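You operate a simulated robot arm through the tools that you are given. There is no shell and no other tool.

You run a simulated robot arm. Do the job below in one go: nothing can be reset, and whatever is moved stays where it is left.

## Task
Mark the blank board with the plate that the white ticket names.
Fine: lock the plate in the holder, ink it, print once; leave the board on the carriage, drawn out.

The check looks at the end state, three seconds after you hand in, the way a careful person would. Anything else that was tipped, shoved, dropped, spilled or broken makes it a failure.

## Robot
A 7-joint arm with a three-finger gripper, fixed in place. Base frame: the origin is at the foot of the arm, x ahead of it, y to its left, z up; the work surface is at about z = 720. Units: mm, rad, N and s.
Its first joint turns from -2.897 to 2.897 rad. Payload 2.69 kg.
The tool frame sits at the grasp point between the pads (the TCP): z along the fingers, y along the line on which they close. The tips reach 30 mm beyond it. Largest opening 128 mm; the body of the gripper starts 117 mm behind the TCP.
Orientation is told as [roll, pitch, yaw] about the base's x, y, z axes, in that order, counted from this pose: with the fingers straight down and closing along the base's y, the tool's x points along the base's -x, its y along +y and its z along -z.

## Interface
- The arm moves only by the tool servo_tool. Its argument "deltas" is a list of rows, each a list of 3 entries, a list of its own where there are three numbers: the gripper command, from -1 (fully open) to 1 (shut), values between in proportion, then the shift along the tool's x, y, z in mm, then the turn, a rotation vector about the tool's x, y, z in rad. In form: [[gripper, [dx, dy, dz], [ax, ay, az]], ...]. A call has 1 to 20 rows; each row shifts and turns the commanded pose from where the row before left it, along the tool's axes as they then stand. Rows are played at 5 a second. More than 50 mm and 0.15 rad between two rows, or a gripper value outside its range, and nothing of the call is played. A pose out of reach is approached as far as the arm can. The call stops where the force on the tool passes 90 N (or 10 N more than at its start, if that is more) or the arm is blocked; 0.2 s more then pass. The fingers move at their own pace and stop on an object; they squeeze with about 22 N. The grip force told is the motor's: it shows also when the fingers shut on nothing. Time passes only in rows, and 0.2 s behind the last, so rows that do not move let the fingers close. It gives the time, the measured TCP pose, the force on the tool (base axes), the opening and the grip force at its end, in the units of the frame above (readings bear some noise), with the torque about the TCP (base axes, N m) and any sound that the robot's microphone picked up.
- Cameras (640 x 400 px; columns grow to the right, rows downward): "scene" is fixed at [401.1, -647.8, 1535.2]; the picture's right is [0.91, -0.41, 0.00], its down [-0.23, -0.51, -0.83] and it looks along [0.34, 0.76, -0.55] (base axes); focal length 321 px, centre (320, 200). "wrist" rides on the gripper at [58, 54, -131] in the tool frame; the picture's right is [-0.68, 0.74, 0.00], its down [-0.62, -0.57, -0.55] and it looks along [-0.40, -0.37, 0.84] (tool axes); focal length 234 px, centre (320, 200). There is no depth. A picture from a camera that has moved, and an enlarged one, comes with that camera's place and axes in the base frame and with its lens.
- camera(camera): a new picture of that camera. It takes no simulated time.
- raise_lower(by): slides the trunk up (or, below 0, down) by that many mm; the arm rides with it, the base frame stays. It gives what a move gives, with no picture.
- inspect(camera, box): a new picture of the part [left, top, right, bottom] of that camera's present view, enlarged. It takes no simulated time.
- close_job(): hands the job in; it is judged then, once.

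Places have to be worked out from the pictures, the camera data and where the tool is seen. Open the gripper and draw the arm clear of the work before you hand the job in, unless the task says otherwise.

The tools are called after "Call:" by a JSON object that holds its "fn" and its "kwargs". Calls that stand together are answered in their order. servo_tool: Moves the arm, as the interface text tells. Its arguments: {"type":"object","properties":{"deltas":{"type":"array","items":{"type":"array"}}},"required":["deltas"]} The other tools are called the same way: raise_lower (by) slides the trunk up or down; camera (camera) takes a picture; inspect (camera, box) takes an enlarged picture of a part of a camera's view; close_job () hands the job in.

At the start:

```text
time: 0.0
tcp_pos: [596.4, 103.5, 1310.8]
tool_rot: [-0.001, 0.001, 0.0]
force: [-0.3, 0.0, -0.6]
ft_torque: [0.01, -0.01, 0.01]
grip_width: 128.0
finger_force: 0.0
trunk travel left (down, up): [-200.0, 150.0]
```

scene: 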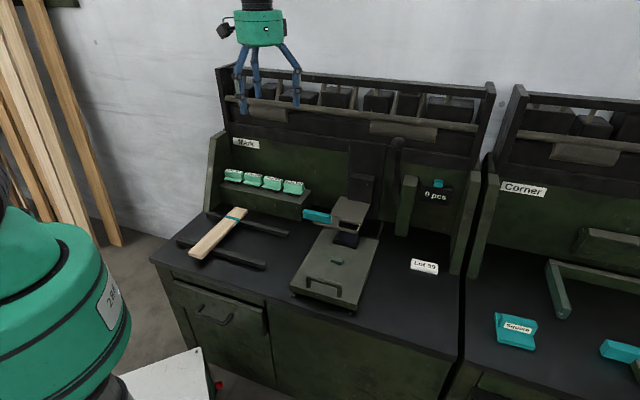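
wrist: 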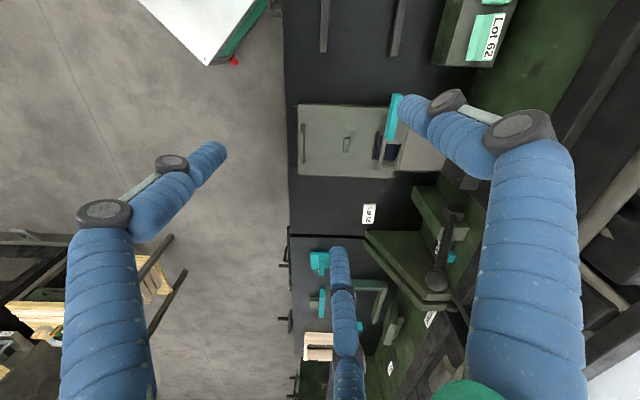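

The scene shows a marking bench with four plates on a rack, a press with a carriage, a board lying on two rails, and a white ticket. I'll enlarge the key parts before moving.

Call:
{"fn": "inspect", "kwargs": {"camera": "scene", "box": [210, 130, 330, 205]}}

Call:
{"fn": "inspect", "kwargs": {"camera": "scene", "box": [280, 170, 400, 310]}}

Call:
{"fn": "inspect", "kwargs": {"camera": "scene", "box": [380, 170, 480, 290]}}

Call:
{"fn": "inspect", "kwargs": {"camera": "scene", "box": [170, 190, 300, 280]}}

```text
5.33 times, centred on (270, 168) of scene
camera zoom: at [401.1, -647.8, 1535.2], right [0.91, -0.41, 0.0], down [-0.23, -0.51, -0.83], along [0.34, 0.76, -0.55], focal length 1714 px, centre (587, 373)
```

zoom: 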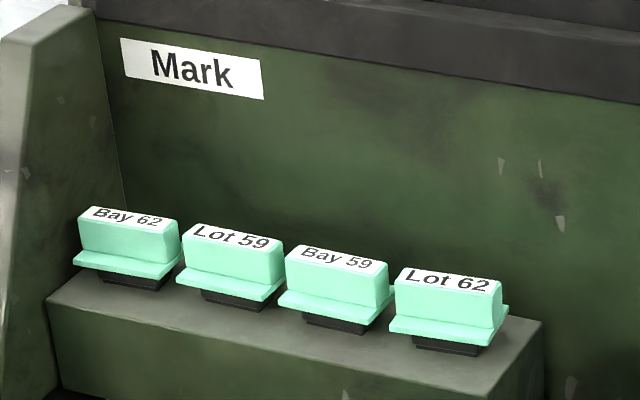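

```text
2.86 times, centred on (340, 240) of scene
camera zoom: at [401.1, -647.8, 1535.2], right [0.91, -0.41, 0.0], down [-0.23, -0.51, -0.83], along [0.34, 0.76, -0.55], focal length 918 px, centre (263, 86)
```

zoom: 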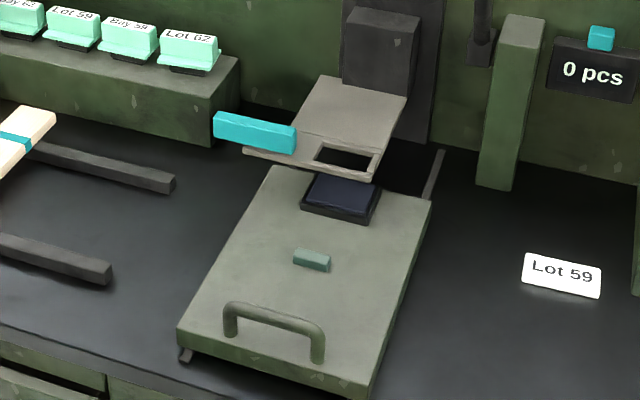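

```text
3.33 times, centred on (430, 230) of scene
camera zoom: at [401.1, -647.8, 1535.2], right [0.91, -0.41, 0.0], down [-0.23, -0.51, -0.83], along [0.34, 0.76, -0.55], focal length 1071 px, centre (-47, 100)
```

zoom: 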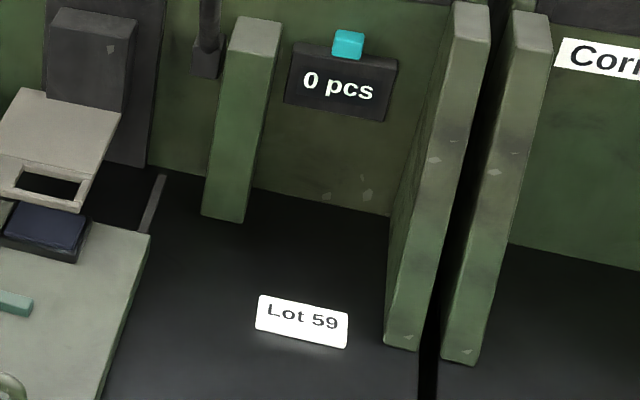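

```text
4.44 times, centred on (235, 235) of scene
camera zoom: at [401.1, -647.8, 1535.2], right [0.91, -0.41, 0.0], down [-0.23, -0.51, -0.83], along [0.34, 0.76, -0.55], focal length 1428 px, centre (698, 44)
```

zoom: 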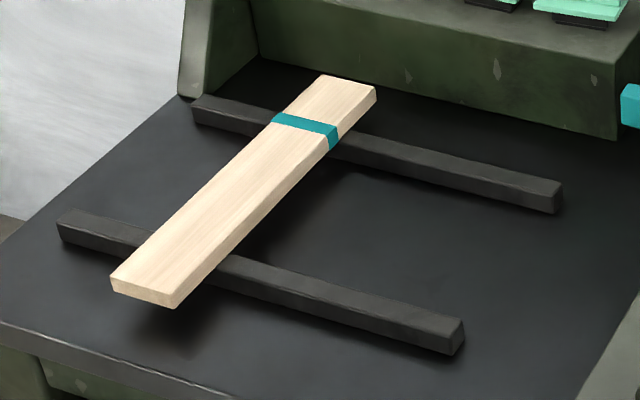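

The ticket reads "Lot 59", which is the second plate from the left on the shelf. The bench looks turned about 45° to the base, so I'll turn the tool to line up with it and drop a little for a closer look with the wrist camera.

Call:
{"fn": "servo_tool", "kwargs": {"deltas": [[-1, [0, 0, 0], [0, 0, 0.1309]], [-1, [0, 0, 0], [0, 0, 0.1309]], [-1, [0, 0, 0], [0, 0, 0.1309]], [-1, [0, 0, 0], [0, 0, 0.1309]], [-1, [0, 0, 0], [0, 0, 0.1309]], [-1, [0, 0, 0], [0, 0, 0.1309]], [-1, [-20, 15, 40], [0, 0, 0]], [-1, [-20, 15, 40], [0, 0, 0]], [-1, [-20, 15, 40], [0, 0, 0]], [-1, [-10, 15, 40], [0, 0, 0]], [-1, [0, 0, 40], [0, 0, 0]], [-1, [0, 0, 0], [0, 0, 0]]]}}

Call:
{"fn": "camera", "kwargs": {"camera": "wrist"}}

Call:
{"fn": "camera", "kwargs": {"camera": "scene"}}

```text
time: 2.6
tcp_pos: [689.6, 96.1, 1111.3]
tool_rot: [0.001, 0.001, -0.785]
force: [0.5, 0.2, 0.0]
ft_torque: [0.01, 0.01, -0.01]
grip_width: 128.1
finger_force: 0.0
trunk travel left (down, up): [-200.0, 150.0]
```

```text
taken
camera wrist: at [686.4, 174.9, 1243.0], right [1.0, 0.04, 0.0], down [0.04, -0.84, 0.55], along [0.02, -0.55, -0.84], focal length 234 px, centre (320, 200)
```

wrist: 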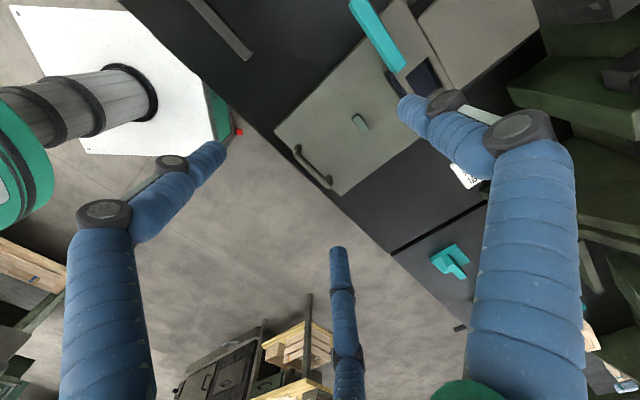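

```text
taken
```

scene: 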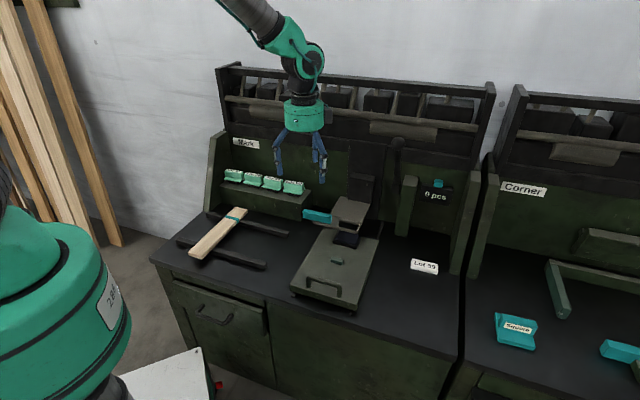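

The wrist view shows what look like three blue limbs on the gripper, so I'll look closely at the gripper and press before going near anything.

Call:
{"fn": "inspect", "kwargs": {"camera": "scene", "box": [240, 20, 380, 200]}}

Call:
{"fn": "inspect", "kwargs": {"camera": "wrist", "box": [260, 0, 560, 220]}}

```text
2.22 times, centred on (310, 110) of scene
camera zoom: at [401.1, -647.8, 1535.2], right [0.91, -0.41, 0.0], down [-0.23, -0.51, -0.83], along [0.34, 0.76, -0.55], focal length 714 px, centre (342, 400)
```

zoom: 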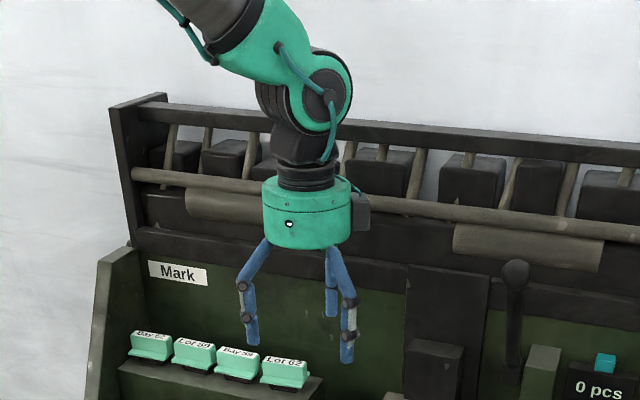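

```text
1.82 times, centred on (410, 110) of wrist
camera zoom: at [686.4, 174.9, 1243.0], right [1.0, 0.04, 0.0], down [0.04, -0.84, 0.55], along [0.02, -0.55, -0.84], focal length 426 px, centre (156, 364)
```

zoom: 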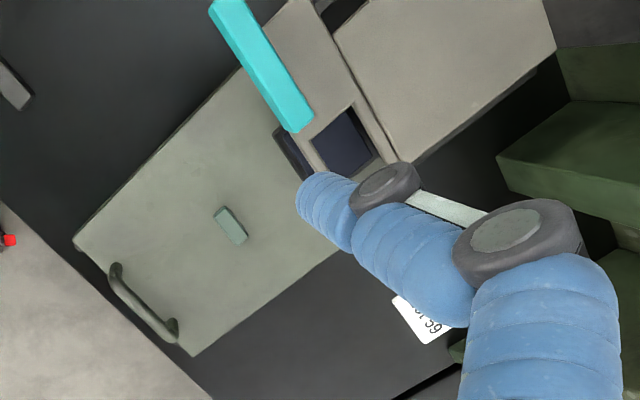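

The gripper looks three-legged, so I'll shut and re-open it in free air and watch how the fingers move.

Call:
{"fn": "servo_tool", "kwargs": {"deltas": [[0.5, [0, 0, 0], [0, 0, 0]], [0.5, [0, 0, 0], [0, 0, 0]], [0.5, [0, 0, 0], [0, 0, 0]]]}}

Call:
{"fn": "camera", "kwargs": {"camera": "wrist"}}

Call:
{"fn": "inspect", "kwargs": {"camera": "scene", "box": [240, 60, 380, 240]}}

```text
time: 3.4
tcp_pos: [688.2, 95.2, 1112.4]
tool_rot: [-0.001, -0.001, -0.786]
force: [0.2, 0.0, 0.8]
ft_torque: [0.01, 0.0, -0.02]
grip_width: 31.8
finger_force: 0.0
trunk travel left (down, up): [-200.0, 150.0]
```

```text
taken
camera wrist: at [685.9, 174.9, 1243.1], right [1.0, 0.04, 0.0], down [0.04, -0.84, 0.55], along [0.02, -0.55, -0.84], focal length 234 px, centre (320, 200)
```

wrist: 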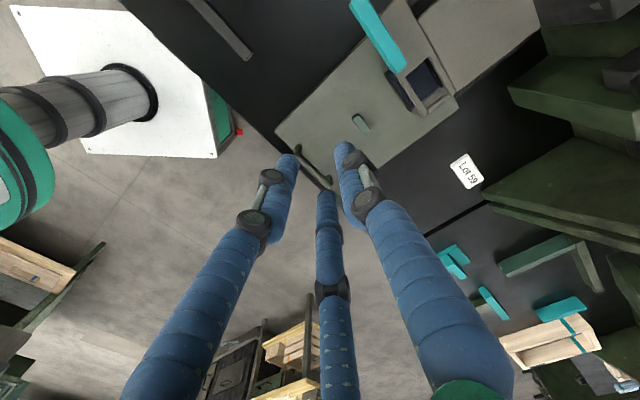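

```text
2.22 times, centred on (310, 150) of scene
camera zoom: at [401.1, -647.8, 1535.2], right [0.91, -0.41, 0.0], down [-0.23, -0.51, -0.83], along [0.34, 0.76, -0.55], focal length 714 px, centre (342, 311)
```

zoom: 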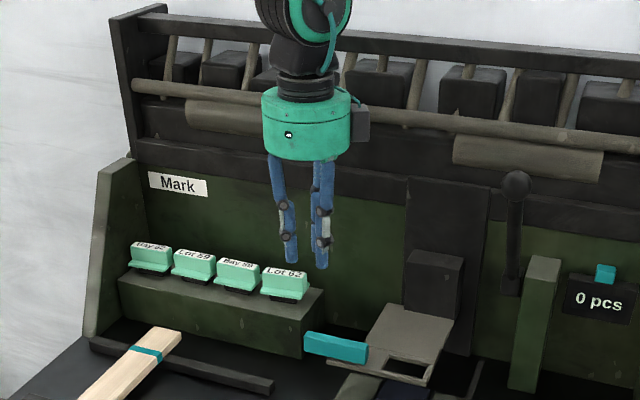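

The fingers close evenly and nothing was touched. I'll open again and move over toward the carriage, staying high, to look closely at the holder, ink pad and carriage stop.

Call:
{"fn": "servo_tool", "kwargs": {"deltas": [[-1, [0, 0, 0], [0, 0, 0]], [-1, [10, 30, 30], [0, 0, 0]], [-1, [10, 30, 40], [0, 0, 0]], [-1, [0, 25, 40], [0, 0, 0]], [-1, [0, 0, 0], [0, 0, 0]]]}}

Call:
{"fn": "camera", "kwargs": {"camera": "wrist"}}

Call:
{"fn": "inspect", "kwargs": {"camera": "wrist", "box": [180, 40, 480, 240]}}

Call:
{"fn": "inspect", "kwargs": {"camera": "scene", "box": [290, 130, 430, 220]}}

```text
refused: row 3 steps farther than a row can; nothing moved
```

```text
taken
camera wrist: at [685.9, 174.9, 1243.1], right [1.0, 0.04, 0.0], down [0.04, -0.84, 0.55], along [0.02, -0.55, -0.84], focal length 234 px, centre (320, 200)
```

wrist: 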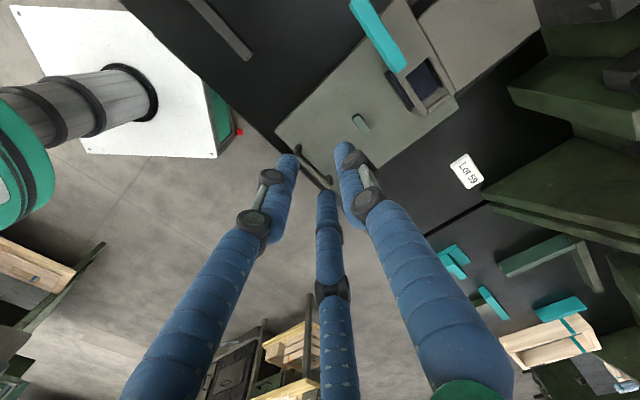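

```text
2.00 times, centred on (330, 140) of wrist
camera zoom: at [685.9, 174.9, 1243.1], right [1.0, 0.04, 0.0], down [0.04, -0.84, 0.55], along [0.02, -0.55, -0.84], focal length 468 px, centre (300, 320)
```

zoom: 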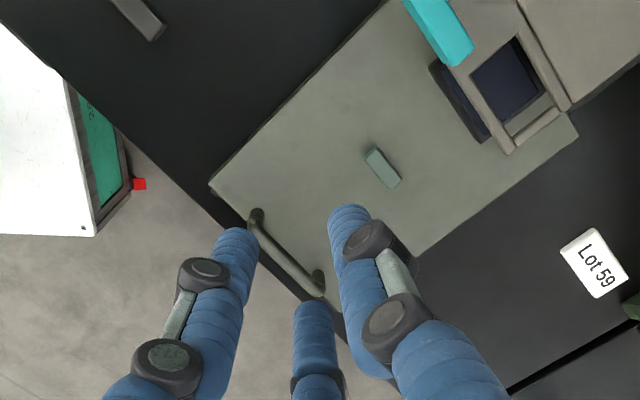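

```text
4.44 times, centred on (360, 175) of scene
camera zoom: at [401.1, -647.8, 1535.2], right [0.91, -0.41, 0.0], down [-0.23, -0.51, -0.83], along [0.34, 0.76, -0.55], focal length 1428 px, centre (142, 311)
```

zoom: 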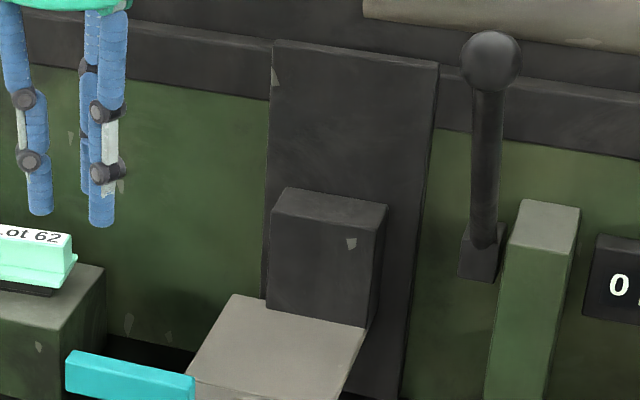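

That call was refused because a row exceeded 50 mm in total. I'll redo it with smaller steps and look again.

Call:
{"fn": "servo_tool", "kwargs": {"deltas": [[-1, [0, 0, 0], [0, 0, 0]], [-1, [10, 25, 35], [0, 0, 0]], [-1, [10, 25, 35], [0, 0, 0]], [-1, [0, 25, 40], [0, 0, 0]], [-1, [0, 10, 0], [0, 0, 0]], [-1, [0, 0, 0], [0, 0, 0]]]}}

Call:
{"fn": "camera", "kwargs": {"camera": "wrist"}}

Call:
{"fn": "inspect", "kwargs": {"camera": "wrist", "box": [180, 20, 480, 220]}}

```text
time: 4.8
tcp_pos: [733.2, 168.7, 1000.1]
tool_rot: [-0.001, 0.001, -0.787]
force: [0.8, 0.1, 0.0]
ft_torque: [0.01, -0.04, -0.02]
grip_width: 128.1
finger_force: 0.2
trunk travel left (down, up): [-200.0, 150.0]
```

```text
taken
camera wrist: at [730.6, 248.8, 1131.9], right [1.0, 0.04, 0.0], down [0.04, -0.84, 0.55], along [0.02, -0.55, -0.84], focal length 234 px, centre (320, 200)
```

wrist: 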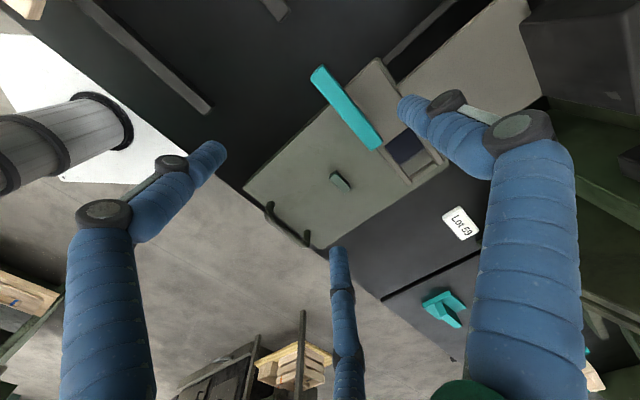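

```text
2.00 times, centred on (330, 120) of wrist
camera zoom: at [730.6, 248.8, 1131.9], right [1.0, 0.04, 0.0], down [0.04, -0.84, 0.55], along [0.02, -0.55, -0.84], focal length 468 px, centre (300, 360)
```

zoom: 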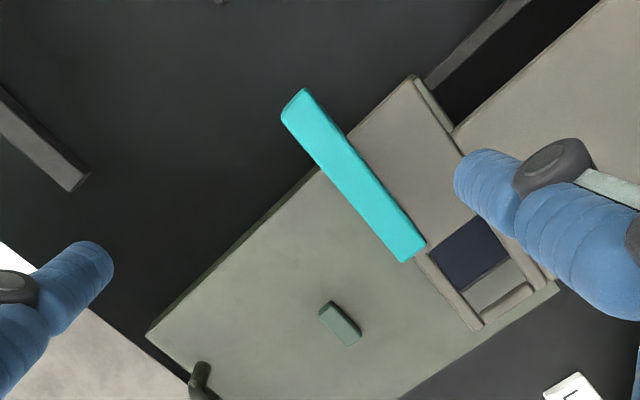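

The teal bar runs along the front-left edge of the holder and the slot is to its right. I'll zoom in strongly on the holder and the stop block.

Call:
{"fn": "inspect", "kwargs": {"camera": "wrist", "box": [300, 50, 460, 190]}}

Call:
{"fn": "inspect", "kwargs": {"camera": "scene", "box": [295, 190, 375, 250]}}

Call:
{"fn": "inspect", "kwargs": {"camera": "scene", "box": [285, 235, 385, 310]}}

```text
2.86 times, centred on (380, 120) of wrist
camera zoom: at [730.6, 248.8, 1131.9], right [1.0, 0.04, 0.0], down [0.04, -0.84, 0.55], along [0.02, -0.55, -0.84], focal length 669 px, centre (149, 429)
```

zoom: 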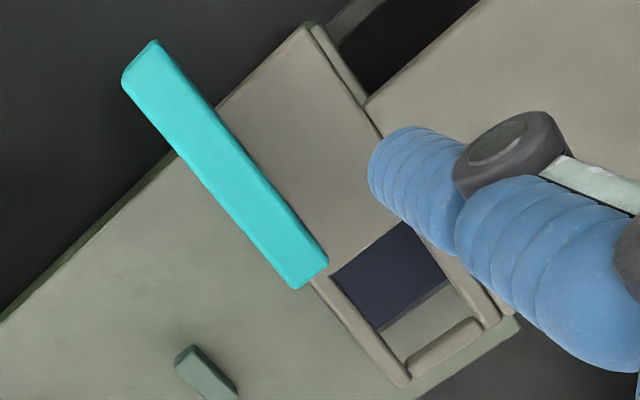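

```text
6.67 times, centred on (335, 220) of scene
camera zoom: at [401.1, -647.8, 1535.2], right [0.91, -0.41, 0.0], down [-0.23, -0.51, -0.83], along [0.34, 0.76, -0.55], focal length 2142 px, centre (220, 67)
```

zoom: 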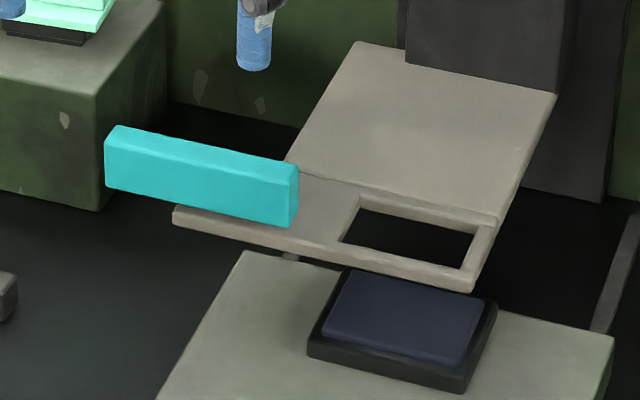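

```text
5.33 times, centred on (335, 272) of scene
camera zoom: at [401.1, -647.8, 1535.2], right [0.91, -0.41, 0.0], down [-0.23, -0.51, -0.83], along [0.34, 0.76, -0.55], focal length 1714 px, centre (240, -187)
```

zoom: 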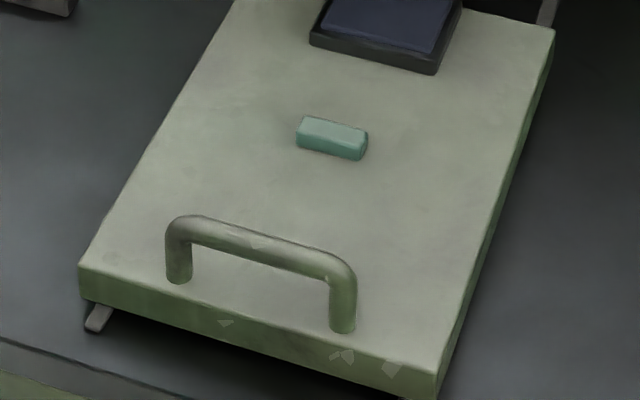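

The holder has a lower ledge with a slot of about 65×38 mm, and the teal bar stands left of it as a slider. Next I'll tilt the hand toward the back panel to look at the lever with the ball knob.

Call:
{"fn": "servo_tool", "kwargs": {"deltas": [[-1, [0, 0, -45], [0, 0, 0]], [-1, [0, -10, -45], [0, 0, 0]], [-1, [-14, 0, 0], [-0.12, 0, 0]], [-1, [-14, 0, 0], [-0.12, 0, 0]], [-1, [-14, 0, 0], [-0.12, 0, 0]], [-1, [-14, 0, 0], [-0.12, 0, 0]], [-1, [-14, 0, 0], [-0.12, 0, 0]], [-1, [-14, 0, 0], [-0.12, 0, 0]], [-1, [-14, 0, 0], [-0.12, 0, 0]], [-1, [-14, 0, 0], [-0.12, 0, 0]], [-1, [0, 0, 0], [-0.12, 0, 0]], [-1, [0, 0, 0], [-0.12, 0, 0]], [-1, [0, 0, 0], [0, 0, 0]]]}}

Call:
{"fn": "camera", "kwargs": {"camera": "wrist"}}

Call:
{"fn": "camera", "kwargs": {"camera": "scene"}}

```text
time: 7.6
tcp_pos: [807.5, 83.9, 1091.7]
tool_rot: [1.202, 0.0, -0.787]
force: [0.1, 0.2, 0.0]
ft_torque: [0.02, 0.03, 0.01]
grip_width: 128.0
finger_force: 0.0
trunk travel left (down, up): [-200.0, 150.0]
```

```text
taken
camera wrist: at [693.9, 52.7, 1188.3], right [0.67, -0.29, 0.69], down [-0.07, -0.94, -0.33], along [0.74, 0.17, -0.65], focal length 234 px, centre (320, 200)
```

wrist: 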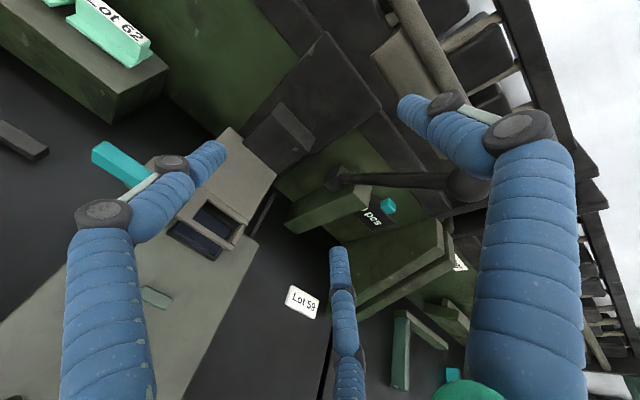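

```text
taken
```

scene: 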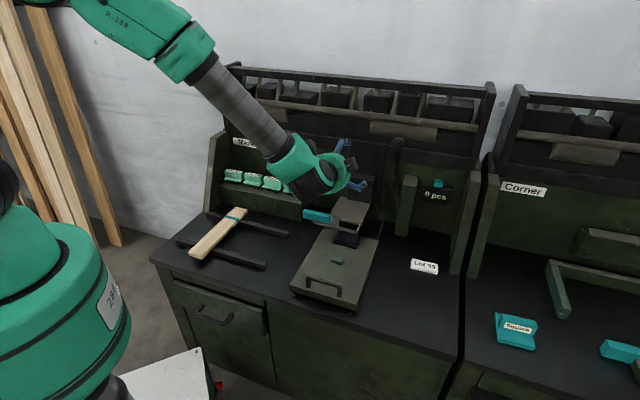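

Triangulating between the two views puts the lever pivot near bench (646, 885, z 907) and its ball knob near (644, 736, z 1142), so it leans forward and should be pulled forward and down. I'll zoom in on the holder, head, counter and lever from here.

Call:
{"fn": "inspect", "kwargs": {"camera": "wrist", "box": [80, 100, 320, 260]}}

Call:
{"fn": "inspect", "kwargs": {"camera": "wrist", "box": [270, 130, 500, 260]}}

Call:
{"fn": "inspect", "kwargs": {"camera": "wrist", "box": [0, 0, 200, 130]}}

```text
2.50 times, centred on (200, 180) of wrist
camera zoom: at [693.9, 52.7, 1188.3], right [0.67, -0.29, 0.69], down [-0.07, -0.94, -0.33], along [0.74, 0.17, -0.65], focal length 585 px, centre (620, 250)
```

zoom: 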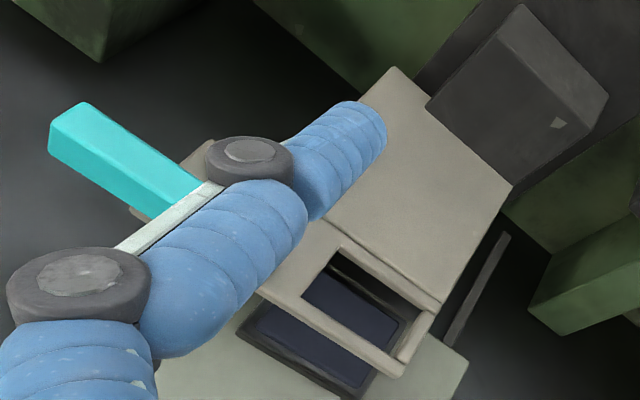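

```text
2.78 times, centred on (385, 195) of wrist
camera zoom: at [693.9, 52.7, 1188.3], right [0.67, -0.29, 0.69], down [-0.07, -0.94, -0.33], along [0.74, 0.17, -0.65], focal length 652 px, centre (139, 214)
```

zoom: 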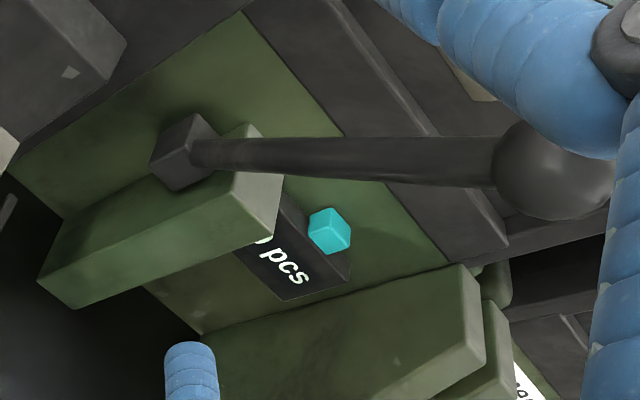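

```text
3.08 times, centred on (100, 65) of wrist
camera zoom: at [693.9, 52.7, 1188.3], right [0.67, -0.29, 0.69], down [-0.07, -0.94, -0.33], along [0.74, 0.17, -0.65], focal length 720 px, centre (997, 615)
```

zoom: 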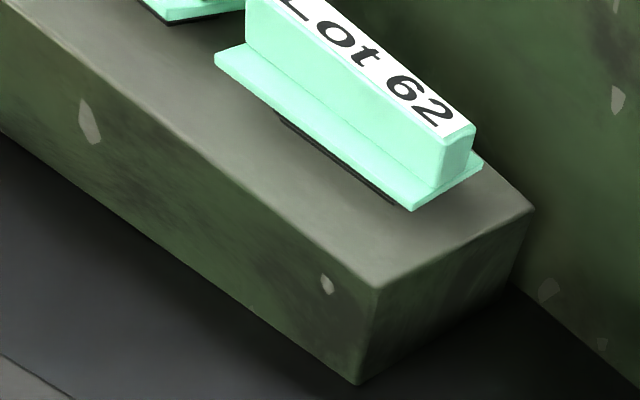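

The ball knob is about 37 mm wide on a lever that pivots about the bench's long axis, and the plate's flange sits on the ledge against a rear step and a right-hand wall. I'll move the camera closer to see how the teal bar works.

Call:
{"fn": "servo_tool", "kwargs": {"deltas": [[-1, [24.6, -29.7, 2.5], [0, 0, 0]], [-1, [24.6, -29.7, 2.5], [0, 0, 0]], [-1, [24.6, -29.7, 2.5], [0, 0, 0]], [-1, [24.6, -29.7, 2.5], [0, 0, 0]], [-1, [24.6, -29.7, 2.5], [0, 0, 0]], [-1, [0, 0, 0], [0, 0, 0]]]}}

Call:
{"fn": "camera", "kwargs": {"camera": "wrist"}}

Call:
{"fn": "inspect", "kwargs": {"camera": "wrist", "box": [200, 80, 440, 240]}}

```text
time: 9.0
tcp_pos: [690.8, 140.8, 946.7]
tool_rot: [1.202, 0.002, -0.784]
force: [0.2, 0.2, -0.9]
ft_torque: [-0.03, -0.01, 0.0]
grip_width: 128.1
finger_force: 0.2
trunk travel left (down, up): [-200.0, 150.0]
```

```text
taken
camera wrist: at [577.1, 110.6, 1045.0], right [0.67, -0.29, 0.69], down [-0.07, -0.94, -0.33], along [0.74, 0.17, -0.65], focal length 234 px, centre (320, 200)
```

wrist: 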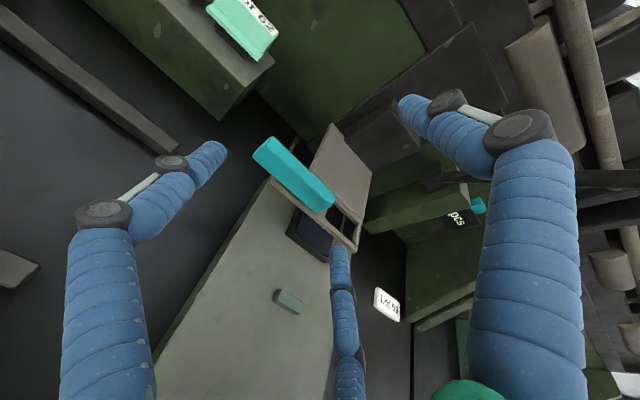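

```text
2.50 times, centred on (320, 160) of wrist
camera zoom: at [577.1, 110.6, 1045.0], right [0.67, -0.29, 0.69], down [-0.07, -0.94, -0.33], along [0.74, 0.17, -0.65], focal length 585 px, centre (320, 300)
```

zoom: 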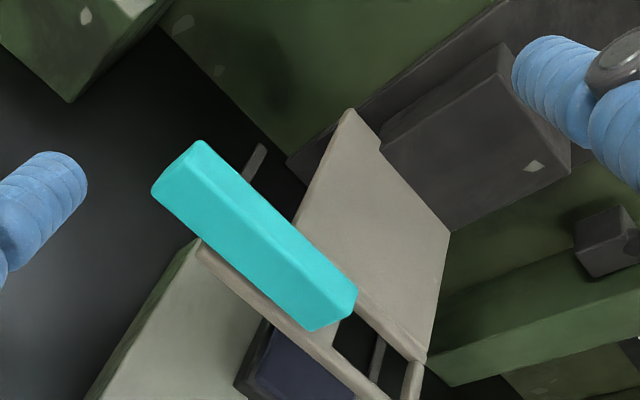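

I'll zoom further on the bar and slot from this viewpoint.

Call:
{"fn": "inspect", "kwargs": {"camera": "wrist", "box": [250, 130, 370, 255]}}

Call:
{"fn": "inspect", "kwargs": {"camera": "wrist", "box": [310, 180, 370, 250]}}

```text
3.20 times, centred on (310, 192) of wrist
camera zoom: at [577.1, 110.6, 1045.0], right [0.67, -0.29, 0.69], down [-0.07, -0.94, -0.33], along [0.74, 0.17, -0.65], focal length 749 px, centre (352, 224)
```

zoom: 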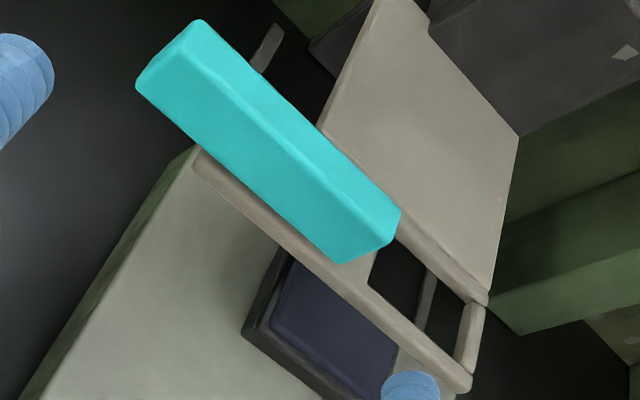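

```text
5.71 times, centred on (340, 215) of wrist
camera zoom: at [577.1, 110.6, 1045.0], right [0.67, -0.29, 0.69], down [-0.07, -0.94, -0.33], along [0.74, 0.17, -0.65], focal length 1338 px, centre (206, 114)
```

zoom: 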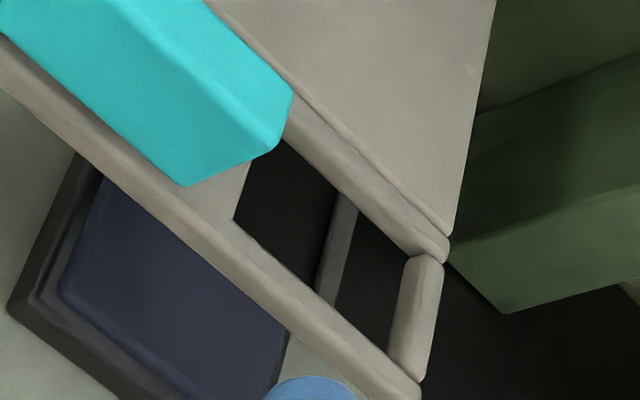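

The bar spans roughly bench a 353–457, b 667–684, z 842–869, with a ~10 mm gap above the ledge (z≈831), so it should slide right over the plate's front flange. Next I'll zoom on the carriage block for its exact place.

Call:
{"fn": "inspect", "kwargs": {"camera": "wrist", "box": [255, 265, 335, 325]}}

Call:
{"fn": "inspect", "kwargs": {"camera": "scene", "box": [320, 225, 384, 275]}}

```text
6.67 times, centred on (295, 295) of wrist
camera zoom: at [577.1, 110.6, 1045.0], right [0.67, -0.29, 0.69], down [-0.07, -0.94, -0.33], along [0.74, 0.17, -0.65], focal length 1561 px, centre (487, -433)
```

zoom: 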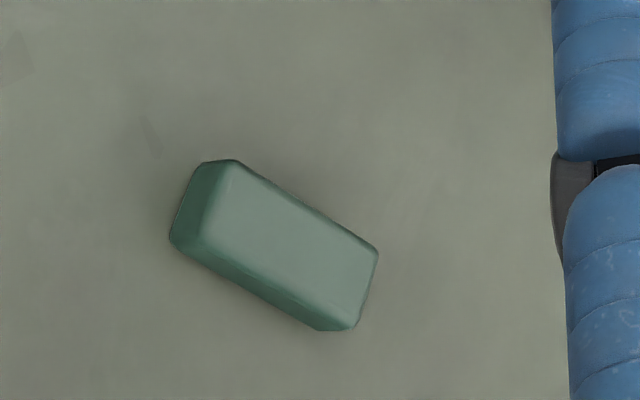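

```text
8.00 times, centred on (352, 250) of scene
camera zoom: at [401.1, -647.8, 1535.2], right [0.91, -0.41, 0.0], down [-0.23, -0.51, -0.83], along [0.34, 0.76, -0.55], focal length 2571 px, centre (64, -200)
```

zoom: 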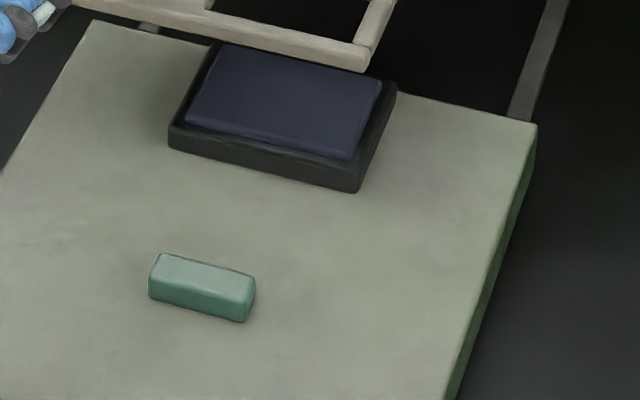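

The stop block sits at about bench a 498–538, b 576–591, top z≈762 with the carriage top near z≈747; the handle bar is near (514, 456, z≈797). I need the carriage's travel to know where the board must lie, so I'll go upright and hover over the handle.

Call:
{"fn": "servo_tool", "kwargs": {"deltas": [[-1, [-12.5, 0, 0], [0.12, 0, 0]], [-1, [-12.5, 0, 0], [0.12, 0, 0]], [-1, [-12.5, 0, 0], [0.12, 0, 0]], [-1, [-12.5, 0, 0], [0.12, 0, 0]], [-1, [-12.5, 0, 0], [0.12, 0, 0]], [-1, [-12.5, 0, 0], [0.12, 0, 0]], [-1, [-12.5, 0, 0], [0.12, 0, 0]], [-1, [-12.5, 0, 0], [0.12, 0, 0]], [-1, [-12.5, 0, 0], [0.12, 0, 0]], [-1, [-12.5, 0, 0], [0.12, 0, 0]], [-1, [0, -44, 0], [0, 0, 0]], [-1, [0, -44, 0], [0, 0, 0]], [-1, [0, -44, 0], [0, 0, 0]], [-0.4, [0, 0, 20], [0, 0, 0]], [-0.4, [0, 0, 0], [0, 0, 0]]]}}

Call:
{"fn": "camera", "kwargs": {"camera": "wrist"}}

Call:
{"fn": "inspect", "kwargs": {"camera": "scene", "box": [270, 170, 400, 320]}}

```text
time: 12.2
tcp_pos: [684.6, -40.9, 928.2]
tool_rot: [0.001, -0.001, -0.786]
force: [0.4, -0.2, -1.4]
ft_torque: [-0.03, 0.03, 0.0]
grip_width: 89.7
finger_force: 0.1
trunk travel left (down, up): [-200.0, 150.0]
```

```text
taken
camera wrist: at [681.7, 38.9, 1059.2], right [1.0, 0.04, 0.0], down [0.04, -0.84, 0.55], along [0.02, -0.55, -0.84], focal length 234 px, centre (320, 200)
```

wrist: 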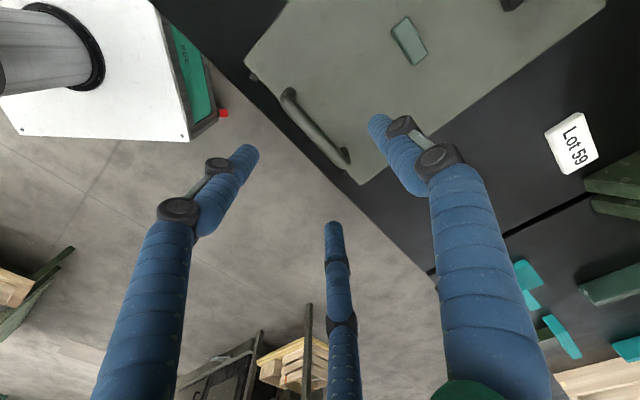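

```text
2.67 times, centred on (335, 245) of scene
camera zoom: at [401.1, -647.8, 1535.2], right [0.91, -0.41, 0.0], down [-0.23, -0.51, -0.83], along [0.34, 0.76, -0.55], focal length 857 px, centre (280, 80)
```

zoom: 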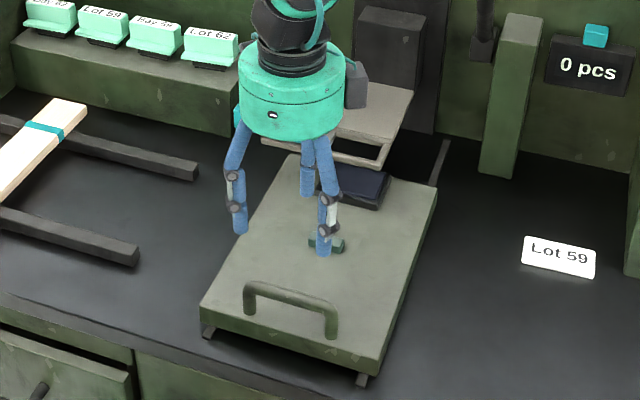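

The tool is centred over the handle at bench (513, 455). I'll descend so the bar comes between the pads, then close on it.

Call:
{"fn": "servo_tool", "kwargs": {"deltas": [[0, [0, 0, 40], [0, 0, 0]], [0, [0, 0, 40], [0, 0, 0]], [0, [0, 0, 30], [0, 0, 0]], [0, [0, 0, 18], [0, 0, 0]], [0, [0, 0, 0], [0, 0, 0]]]}}

Call:
{"fn": "inspect", "kwargs": {"camera": "scene", "box": [270, 190, 400, 320]}}

Call:
{"fn": "camera", "kwargs": {"camera": "wrist"}}

```text
time: 13.4
tcp_pos: [684.3, -40.1, 798.0]
tool_rot: [0.0, 0.0, -0.785]
force: [-0.3, -0.3, 0.1]
ft_torque: [-0.02, -0.06, 0.02]
grip_width: 63.8
finger_force: 0.0
trunk travel left (down, up): [-200.0, 150.0]
```

```text
3.08 times, centred on (335, 255) of scene
camera zoom: at [401.1, -647.8, 1535.2], right [0.91, -0.41, 0.0], down [-0.23, -0.51, -0.83], along [0.34, 0.76, -0.55], focal length 989 px, centre (274, 31)
```

zoom: 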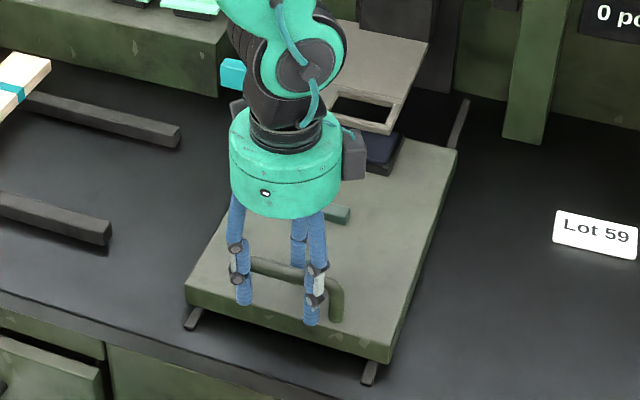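

```text
taken
camera wrist: at [681.3, 39.5, 930.5], right [1.0, 0.04, 0.0], down [0.04, -0.84, 0.55], along [0.02, -0.55, -0.84], focal length 234 px, centre (320, 200)
```

wrist: 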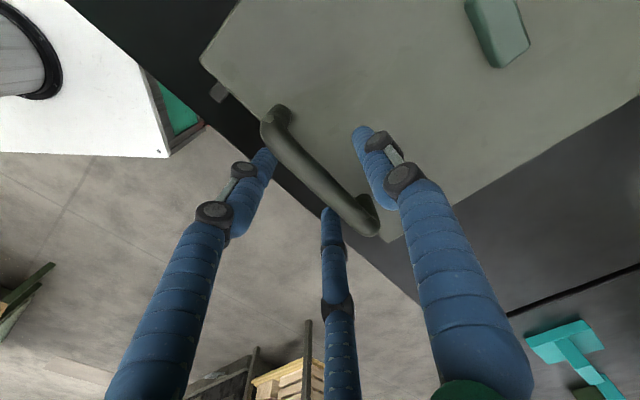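

The handle bar is between the fingers with no contact yet. I'll close on it.

Call:
{"fn": "servo_tool", "kwargs": {"deltas": [[1, [0, 0, 0], [0, 0, 0]], [1, [0, 0, 0], [0, 0, 0]], [1, [0, 0, 0], [0, 0, 0]], [1, [0, 0, 0], [0, 0, 0]]]}}

Call:
{"fn": "camera", "kwargs": {"camera": "wrist"}}

Call:
{"fn": "inspect", "kwargs": {"camera": "scene", "box": [270, 190, 400, 320]}}

```text
time: 14.4
tcp_pos: [685.8, -41.1, 799.5]
tool_rot: [-0.002, 0.003, -0.786]
force: [2.9, -1.7, -14.2]
ft_torque: [-0.21, -0.18, -0.02]
grip_width: 24.7
finger_force: 44.9
trunk travel left (down, up): [-200.0, 150.0]
```

```text
taken
camera wrist: at [682.0, 39.3, 929.9], right [1.0, 0.04, 0.0], down [0.04, -0.84, 0.55], along [0.02, -0.55, -0.84], focal length 234 px, centre (320, 200)
```

wrist: 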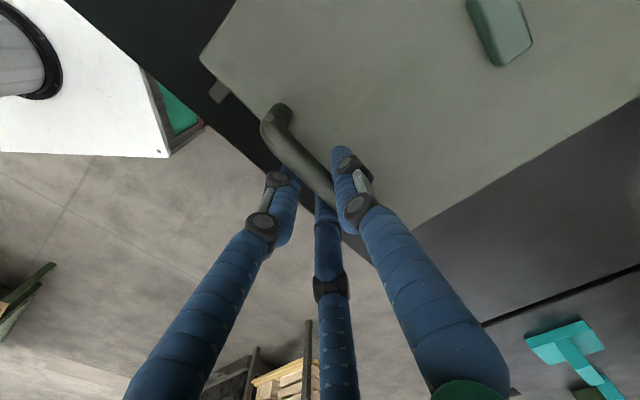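

```text
3.08 times, centred on (335, 255) of scene
camera zoom: at [401.1, -647.8, 1535.2], right [0.91, -0.41, 0.0], down [-0.23, -0.51, -0.83], along [0.34, 0.76, -0.55], focal length 989 px, centre (274, 31)
```

zoom: 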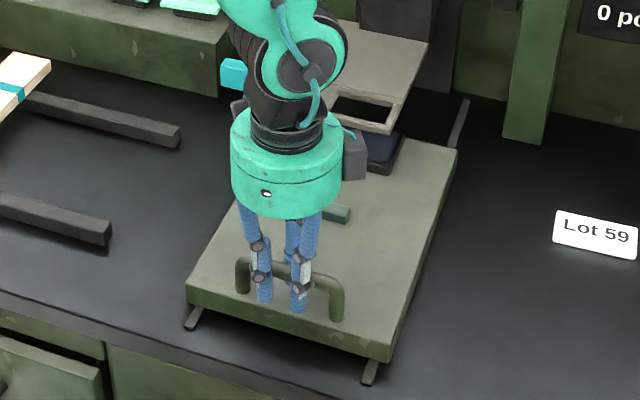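

The grip is holding the handle. I'll push the carriage in gently a short way first and watch the force.

Call:
{"fn": "servo_tool", "kwargs": {"deltas": [[1, [0, 10, 0], [0, 0, 0]], [1, [0, 10, 0], [0, 0, 0]], [1, [0, 10, 0], [0, 0, 0]], [1, [0, 10, 0], [0, 0, 0]], [1, [0, 0, 0], [0, 0, 0]]]}}

Call:
{"fn": "inspect", "kwargs": {"camera": "scene", "box": [270, 170, 400, 320]}}

```text
time: 15.6
tcp_pos: [713.1, -11.2, 798.3]
tool_rot: [-0.003, 0.0, -0.786]
force: [6.8, -4.0, -28.1]
ft_torque: [-0.27, -0.04, -0.05]
grip_width: 24.4
finger_force: 44.8
trunk travel left (down, up): [-200.0, 150.0]
```

```text
2.67 times, centred on (335, 245) of scene
camera zoom: at [401.1, -647.8, 1535.2], right [0.91, -0.41, 0.0], down [-0.23, -0.51, -0.83], along [0.34, 0.76, -0.55], focal length 857 px, centre (280, 80)
```

zoom: 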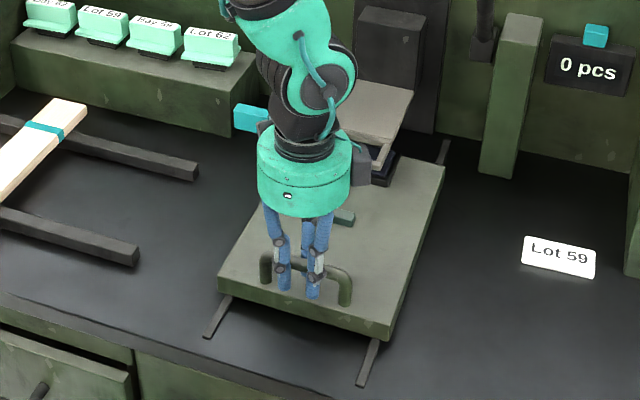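

The carriage slides well, though a downward force of about 28 N is building on the tool. I'll ease the tool down 2 mm and continue pushing in.

Call:
{"fn": "servo_tool", "kwargs": {"deltas": [[1, [0, 0, 2], [0, 0, 0]], [1, [0, 10, 0], [0, 0, 0]], [1, [0, 10, 0], [0, 0, 0]], [1, [0, 10, 0], [0, 0, 0]], [1, [0, 0, 0], [0, 0, 0]]]}}

```text
time: 16.8
tcp_pos: [735.1, 9.7, 798.0]
tool_rot: [0.0, 0.0, -0.785]
force: [-5.5, 9.0, 3.0]
ft_torque: [0.23, 0.25, -0.03]
grip_width: 24.5
finger_force: 45.0
trunk travel left (down, up): [-200.0, 150.0]
```

Force is back near zero and the carriage has moved about 71 mm. I'll keep pushing in small steps to find the inner stop.

Call:
{"fn": "servo_tool", "kwargs": {"deltas": [[1, [0, 8, 0], [0, 0, 0]], [1, [0, 8, 0], [0, 0, 0]], [1, [0, 8, 0], [0, 0, 0]], [1, [0, 8, 0], [0, 0, 0]], [1, [0, 0, 0], [0, 0, 0]]]}}

Call:
{"fn": "inspect", "kwargs": {"camera": "scene", "box": [270, 150, 420, 310]}}

```text
time: 18.0
tcp_pos: [757.5, 33.3, 798.6]
tool_rot: [-0.001, -0.001, -0.785]
force: [-12.2, 14.3, 10.2]
ft_torque: [0.08, 0.02, 0.02]
grip_width: 24.1
finger_force: 44.7
trunk travel left (down, up): [-200.0, 150.0]
```

```text
2.50 times, centred on (345, 230) of scene
camera zoom: at [401.1, -647.8, 1535.2], right [0.91, -0.41, 0.0], down [-0.23, -0.51, -0.83], along [0.34, 0.76, -0.55], focal length 803 px, centre (258, 125)
```

zoom: 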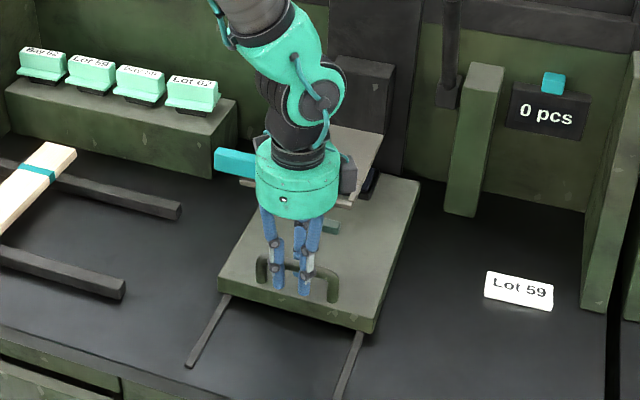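

The carriage has moved about 104 mm with no end stop so far. I'll continue in smaller steps.

Call:
{"fn": "servo_tool", "kwargs": {"deltas": [[1, [0, 7, 0], [0, 0, 0]], [1, [0, 7, 0], [0, 0, 0]], [1, [0, 7, 0], [0, 0, 0]], [1, [0, 0, 0], [0, 0, 0]]]}}

Call:
{"fn": "inspect", "kwargs": {"camera": "scene", "box": [270, 150, 420, 310]}}

```text
time: 19.0
tcp_pos: [771.7, 47.3, 798.6]
tool_rot: [0.002, -0.001, -0.786]
force: [-3.8, 5.3, -1.8]
ft_torque: [-0.18, -0.18, -0.04]
grip_width: 24.1
finger_force: 45.1
trunk travel left (down, up): [-200.0, 150.0]
```

```text
2.50 times, centred on (345, 230) of scene
camera zoom: at [401.1, -647.8, 1535.2], right [0.91, -0.41, 0.0], down [-0.23, -0.51, -0.83], along [0.34, 0.76, -0.55], focal length 803 px, centre (258, 125)
```

zoom: 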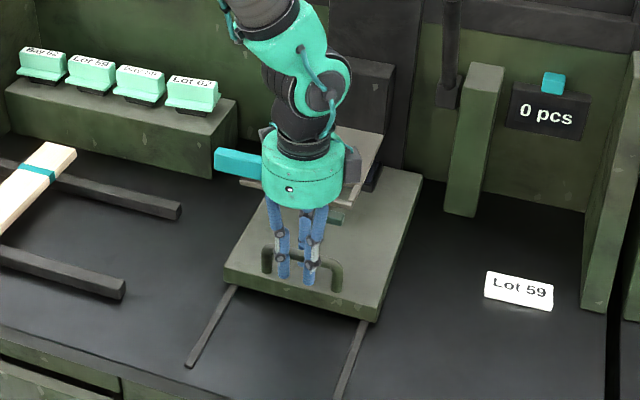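

Still moving freely at about 124 mm, so I'll go on.

Call:
{"fn": "servo_tool", "kwargs": {"deltas": [[1, [0, 6, 0], [0, 0, 0]], [1, [0, 6, 0], [0, 0, 0]], [1, [0, 6, 0], [0, 0, 0]], [1, [0, 6, 0], [0, 0, 0]], [1, [0, 0, 0], [0, 0, 0]]]}}

Call:
{"fn": "inspect", "kwargs": {"camera": "scene", "box": [270, 150, 420, 310]}}

```text
time: 20.2
tcp_pos: [788.5, 64.1, 798.5]
tool_rot: [0.0, 0.001, -0.786]
force: [1.7, 6.8, -9.4]
ft_torque: [-0.14, -0.09, 0.01]
grip_width: 24.2
finger_force: 44.8
trunk travel left (down, up): [-200.0, 150.0]
```

```text
2.50 times, centred on (345, 230) of scene
camera zoom: at [401.1, -647.8, 1535.2], right [0.91, -0.41, 0.0], down [-0.23, -0.51, -0.83], along [0.34, 0.76, -0.55], focal length 803 px, centre (258, 125)
```

zoom: 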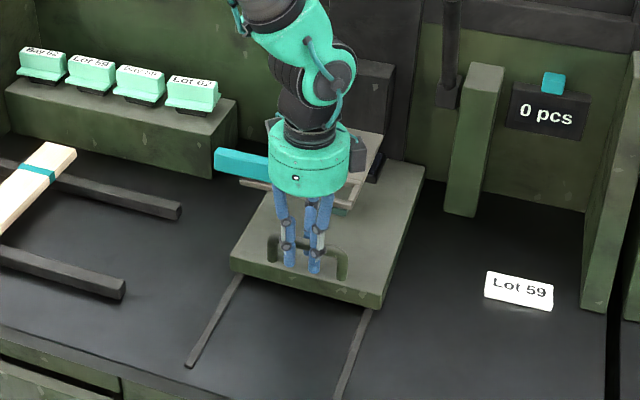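

About 148 mm in now, still free. I'll continue carefully in 5 mm steps.

Call:
{"fn": "servo_tool", "kwargs": {"deltas": [[1, [0, 5, 0], [0, 0, 0]], [1, [0, 5, 0], [0, 0, 0]], [1, [0, 5, 0], [0, 0, 0]], [1, [0, 0, 0], [0, 0, 0]]]}}

Call:
{"fn": "inspect", "kwargs": {"camera": "scene", "box": [270, 150, 420, 310]}}

```text
time: 21.0
tcp_pos: [788.8, 65.9, 798.0]
tool_rot: [-0.01, 0.008, -0.79]
force: [-20.8, -11.5, 28.9]
ft_torque: [-0.49, -0.52, 0.27]
grip_width: 24.1
finger_force: 44.8
trunk travel left (down, up): [-200.0, 150.0]
stopped in row 3: the force on the tool passed its limit at 100 N (the readings are from after the stop); the commanded pose is now the measured one
```

```text
2.50 times, centred on (345, 230) of scene
camera zoom: at [401.1, -647.8, 1535.2], right [0.91, -0.41, 0.0], down [-0.23, -0.51, -0.83], along [0.34, 0.76, -0.55], focal length 803 px, centre (258, 125)
```

zoom: 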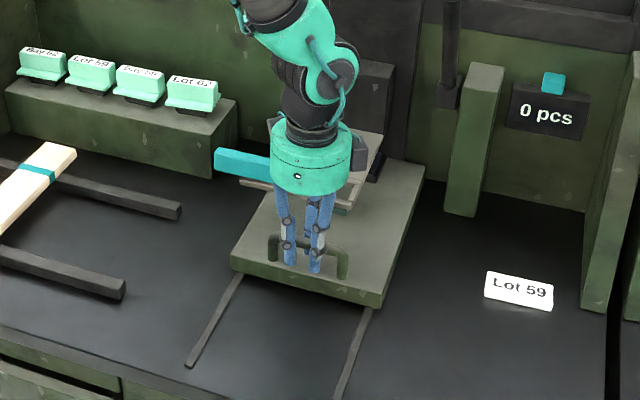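

The inner stop is at TCP b≈604, so the travel is about 150 mm. That puts the print spot at drawn-out b≈546, which is the centre of a board lying crosswise with its rear edge against the front of the block. I'll draw the carriage back out.

Call:
{"fn": "servo_tool", "kwargs": {"deltas": [[1, [0, -6, 0], [0, 0, 0]], [1, [0, -10, 0], [0, 0, 0]], [1, [0, -10, 0], [0, 0, 0]], [1, [0, -10, 0], [0, 0, 0]], [1, [0, -10, 0], [0, 0, 0]], [1, [0, -10, 0], [0, 0, 0]], [1, [0, -10, 0], [0, 0, 0]], [1, [0, -10, 0], [0, 0, 0]], [1, [0, -10, 0], [0, 0, 0]], [1, [0, -10, 0], [0, 0, 0]], [1, [0, -10, 0], [0, 0, 0]], [1, [0, -10, 0], [0, 0, 0]], [1, [0, -10, 0], [0, 0, 0]], [1, [0, 0, 0], [0, 0, 0]]]}}

```text
time: 24.0
tcp_pos: [701.7, -23.4, 797.3]
tool_rot: [-0.01, 0.004, -0.788]
force: [8.8, -12.6, 19.3]
ft_torque: [-0.18, -0.27, 0.16]
grip_width: 24.3
finger_force: 44.5
trunk travel left (down, up): [-200.0, 150.0]
```

The carriage is back to b≈480. I'll draw it the last 25 mm in small steps to feel for the outer stop.

Call:
{"fn": "servo_tool", "kwargs": {"deltas": [[1, [0, -6, -1], [0, 0, 0]], [1, [0, -6, 0], [0, 0, 0]], [1, [0, -6, 0], [0, 0, 0]], [1, [0, -5, 0], [0, 0, 0]], [1, [0, 0, 0], [0, 0, 0]]]}}

Call:
{"fn": "inspect", "kwargs": {"camera": "scene", "box": [270, 170, 400, 320]}}

```text
time: 25.2
tcp_pos: [685.8, -38.1, 798.5]
tool_rot: [-0.013, 0.006, -0.787]
force: [18.0, -20.5, -0.8]
ft_torque: [-0.35, -0.33, 0.15]
grip_width: 24.1
finger_force: 45.1
trunk travel left (down, up): [-200.0, 150.0]
```

```text
2.67 times, centred on (335, 245) of scene
camera zoom: at [401.1, -647.8, 1535.2], right [0.91, -0.41, 0.0], down [-0.23, -0.51, -0.83], along [0.34, 0.76, -0.55], focal length 857 px, centre (280, 80)
```

zoom: 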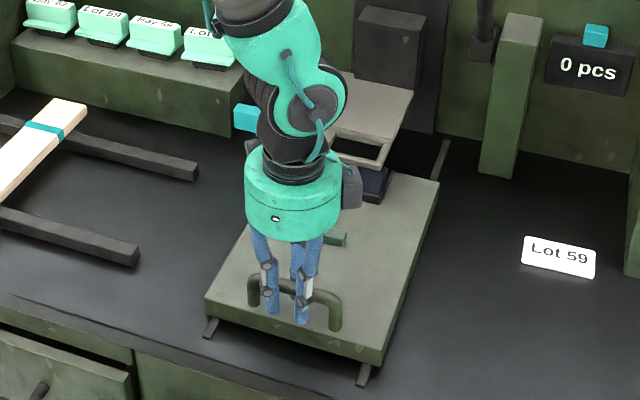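

About 2 mm short of where the carriage began. I'll relieve the sideways force a little and pull until it is back against its outer end.

Call:
{"fn": "servo_tool", "kwargs": {"deltas": [[1, [-2, -1.5, 0], [0, 0, 0]], [1, [0, -1.5, 0], [0, 0, 0]], [1, [0, -1.5, 0], [0, 0, 0]], [1, [0, 0, 0], [0, 0, 0]]]}}

```text
time: 26.2
tcp_pos: [681.3, -42.5, 797.0]
tool_rot: [-0.014, 0.008, -0.787]
force: [-4.8, 2.5, 6.6]
ft_torque: [0.32, 0.34, 0.23]
grip_width: 24.4
finger_force: 45.1
trunk travel left (down, up): [-200.0, 150.0]
```

It has gone slightly past the reading where I first gripped it, so I'll compare with the opening picture using the same crop.

Call:
{"fn": "inspect", "kwargs": {"camera": "scene", "box": [280, 170, 400, 310]}}

Call:
{"fn": "inspect", "kwargs": {"camera": "scene", "box": [320, 225, 384, 275]}}

```text
2.86 times, centred on (340, 240) of scene
camera zoom: at [401.1, -647.8, 1535.2], right [0.91, -0.41, 0.0], down [-0.23, -0.51, -0.83], along [0.34, 0.76, -0.55], focal length 918 px, centre (263, 86)
```

zoom: 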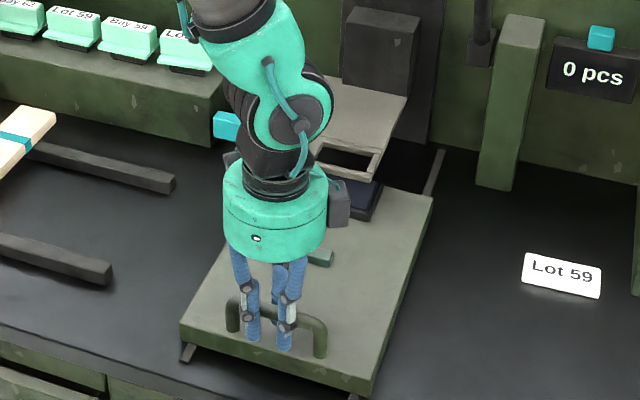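

```text
8.00 times, centred on (352, 250) of scene
camera zoom: at [401.1, -647.8, 1535.2], right [0.91, -0.41, 0.0], down [-0.23, -0.51, -0.83], along [0.34, 0.76, -0.55], focal length 2571 px, centre (64, -200)
```

zoom: 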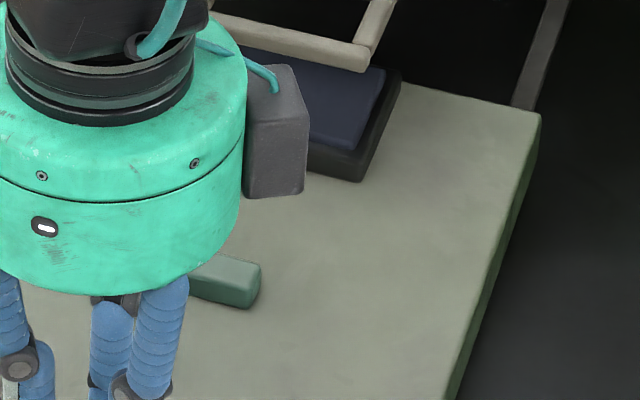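

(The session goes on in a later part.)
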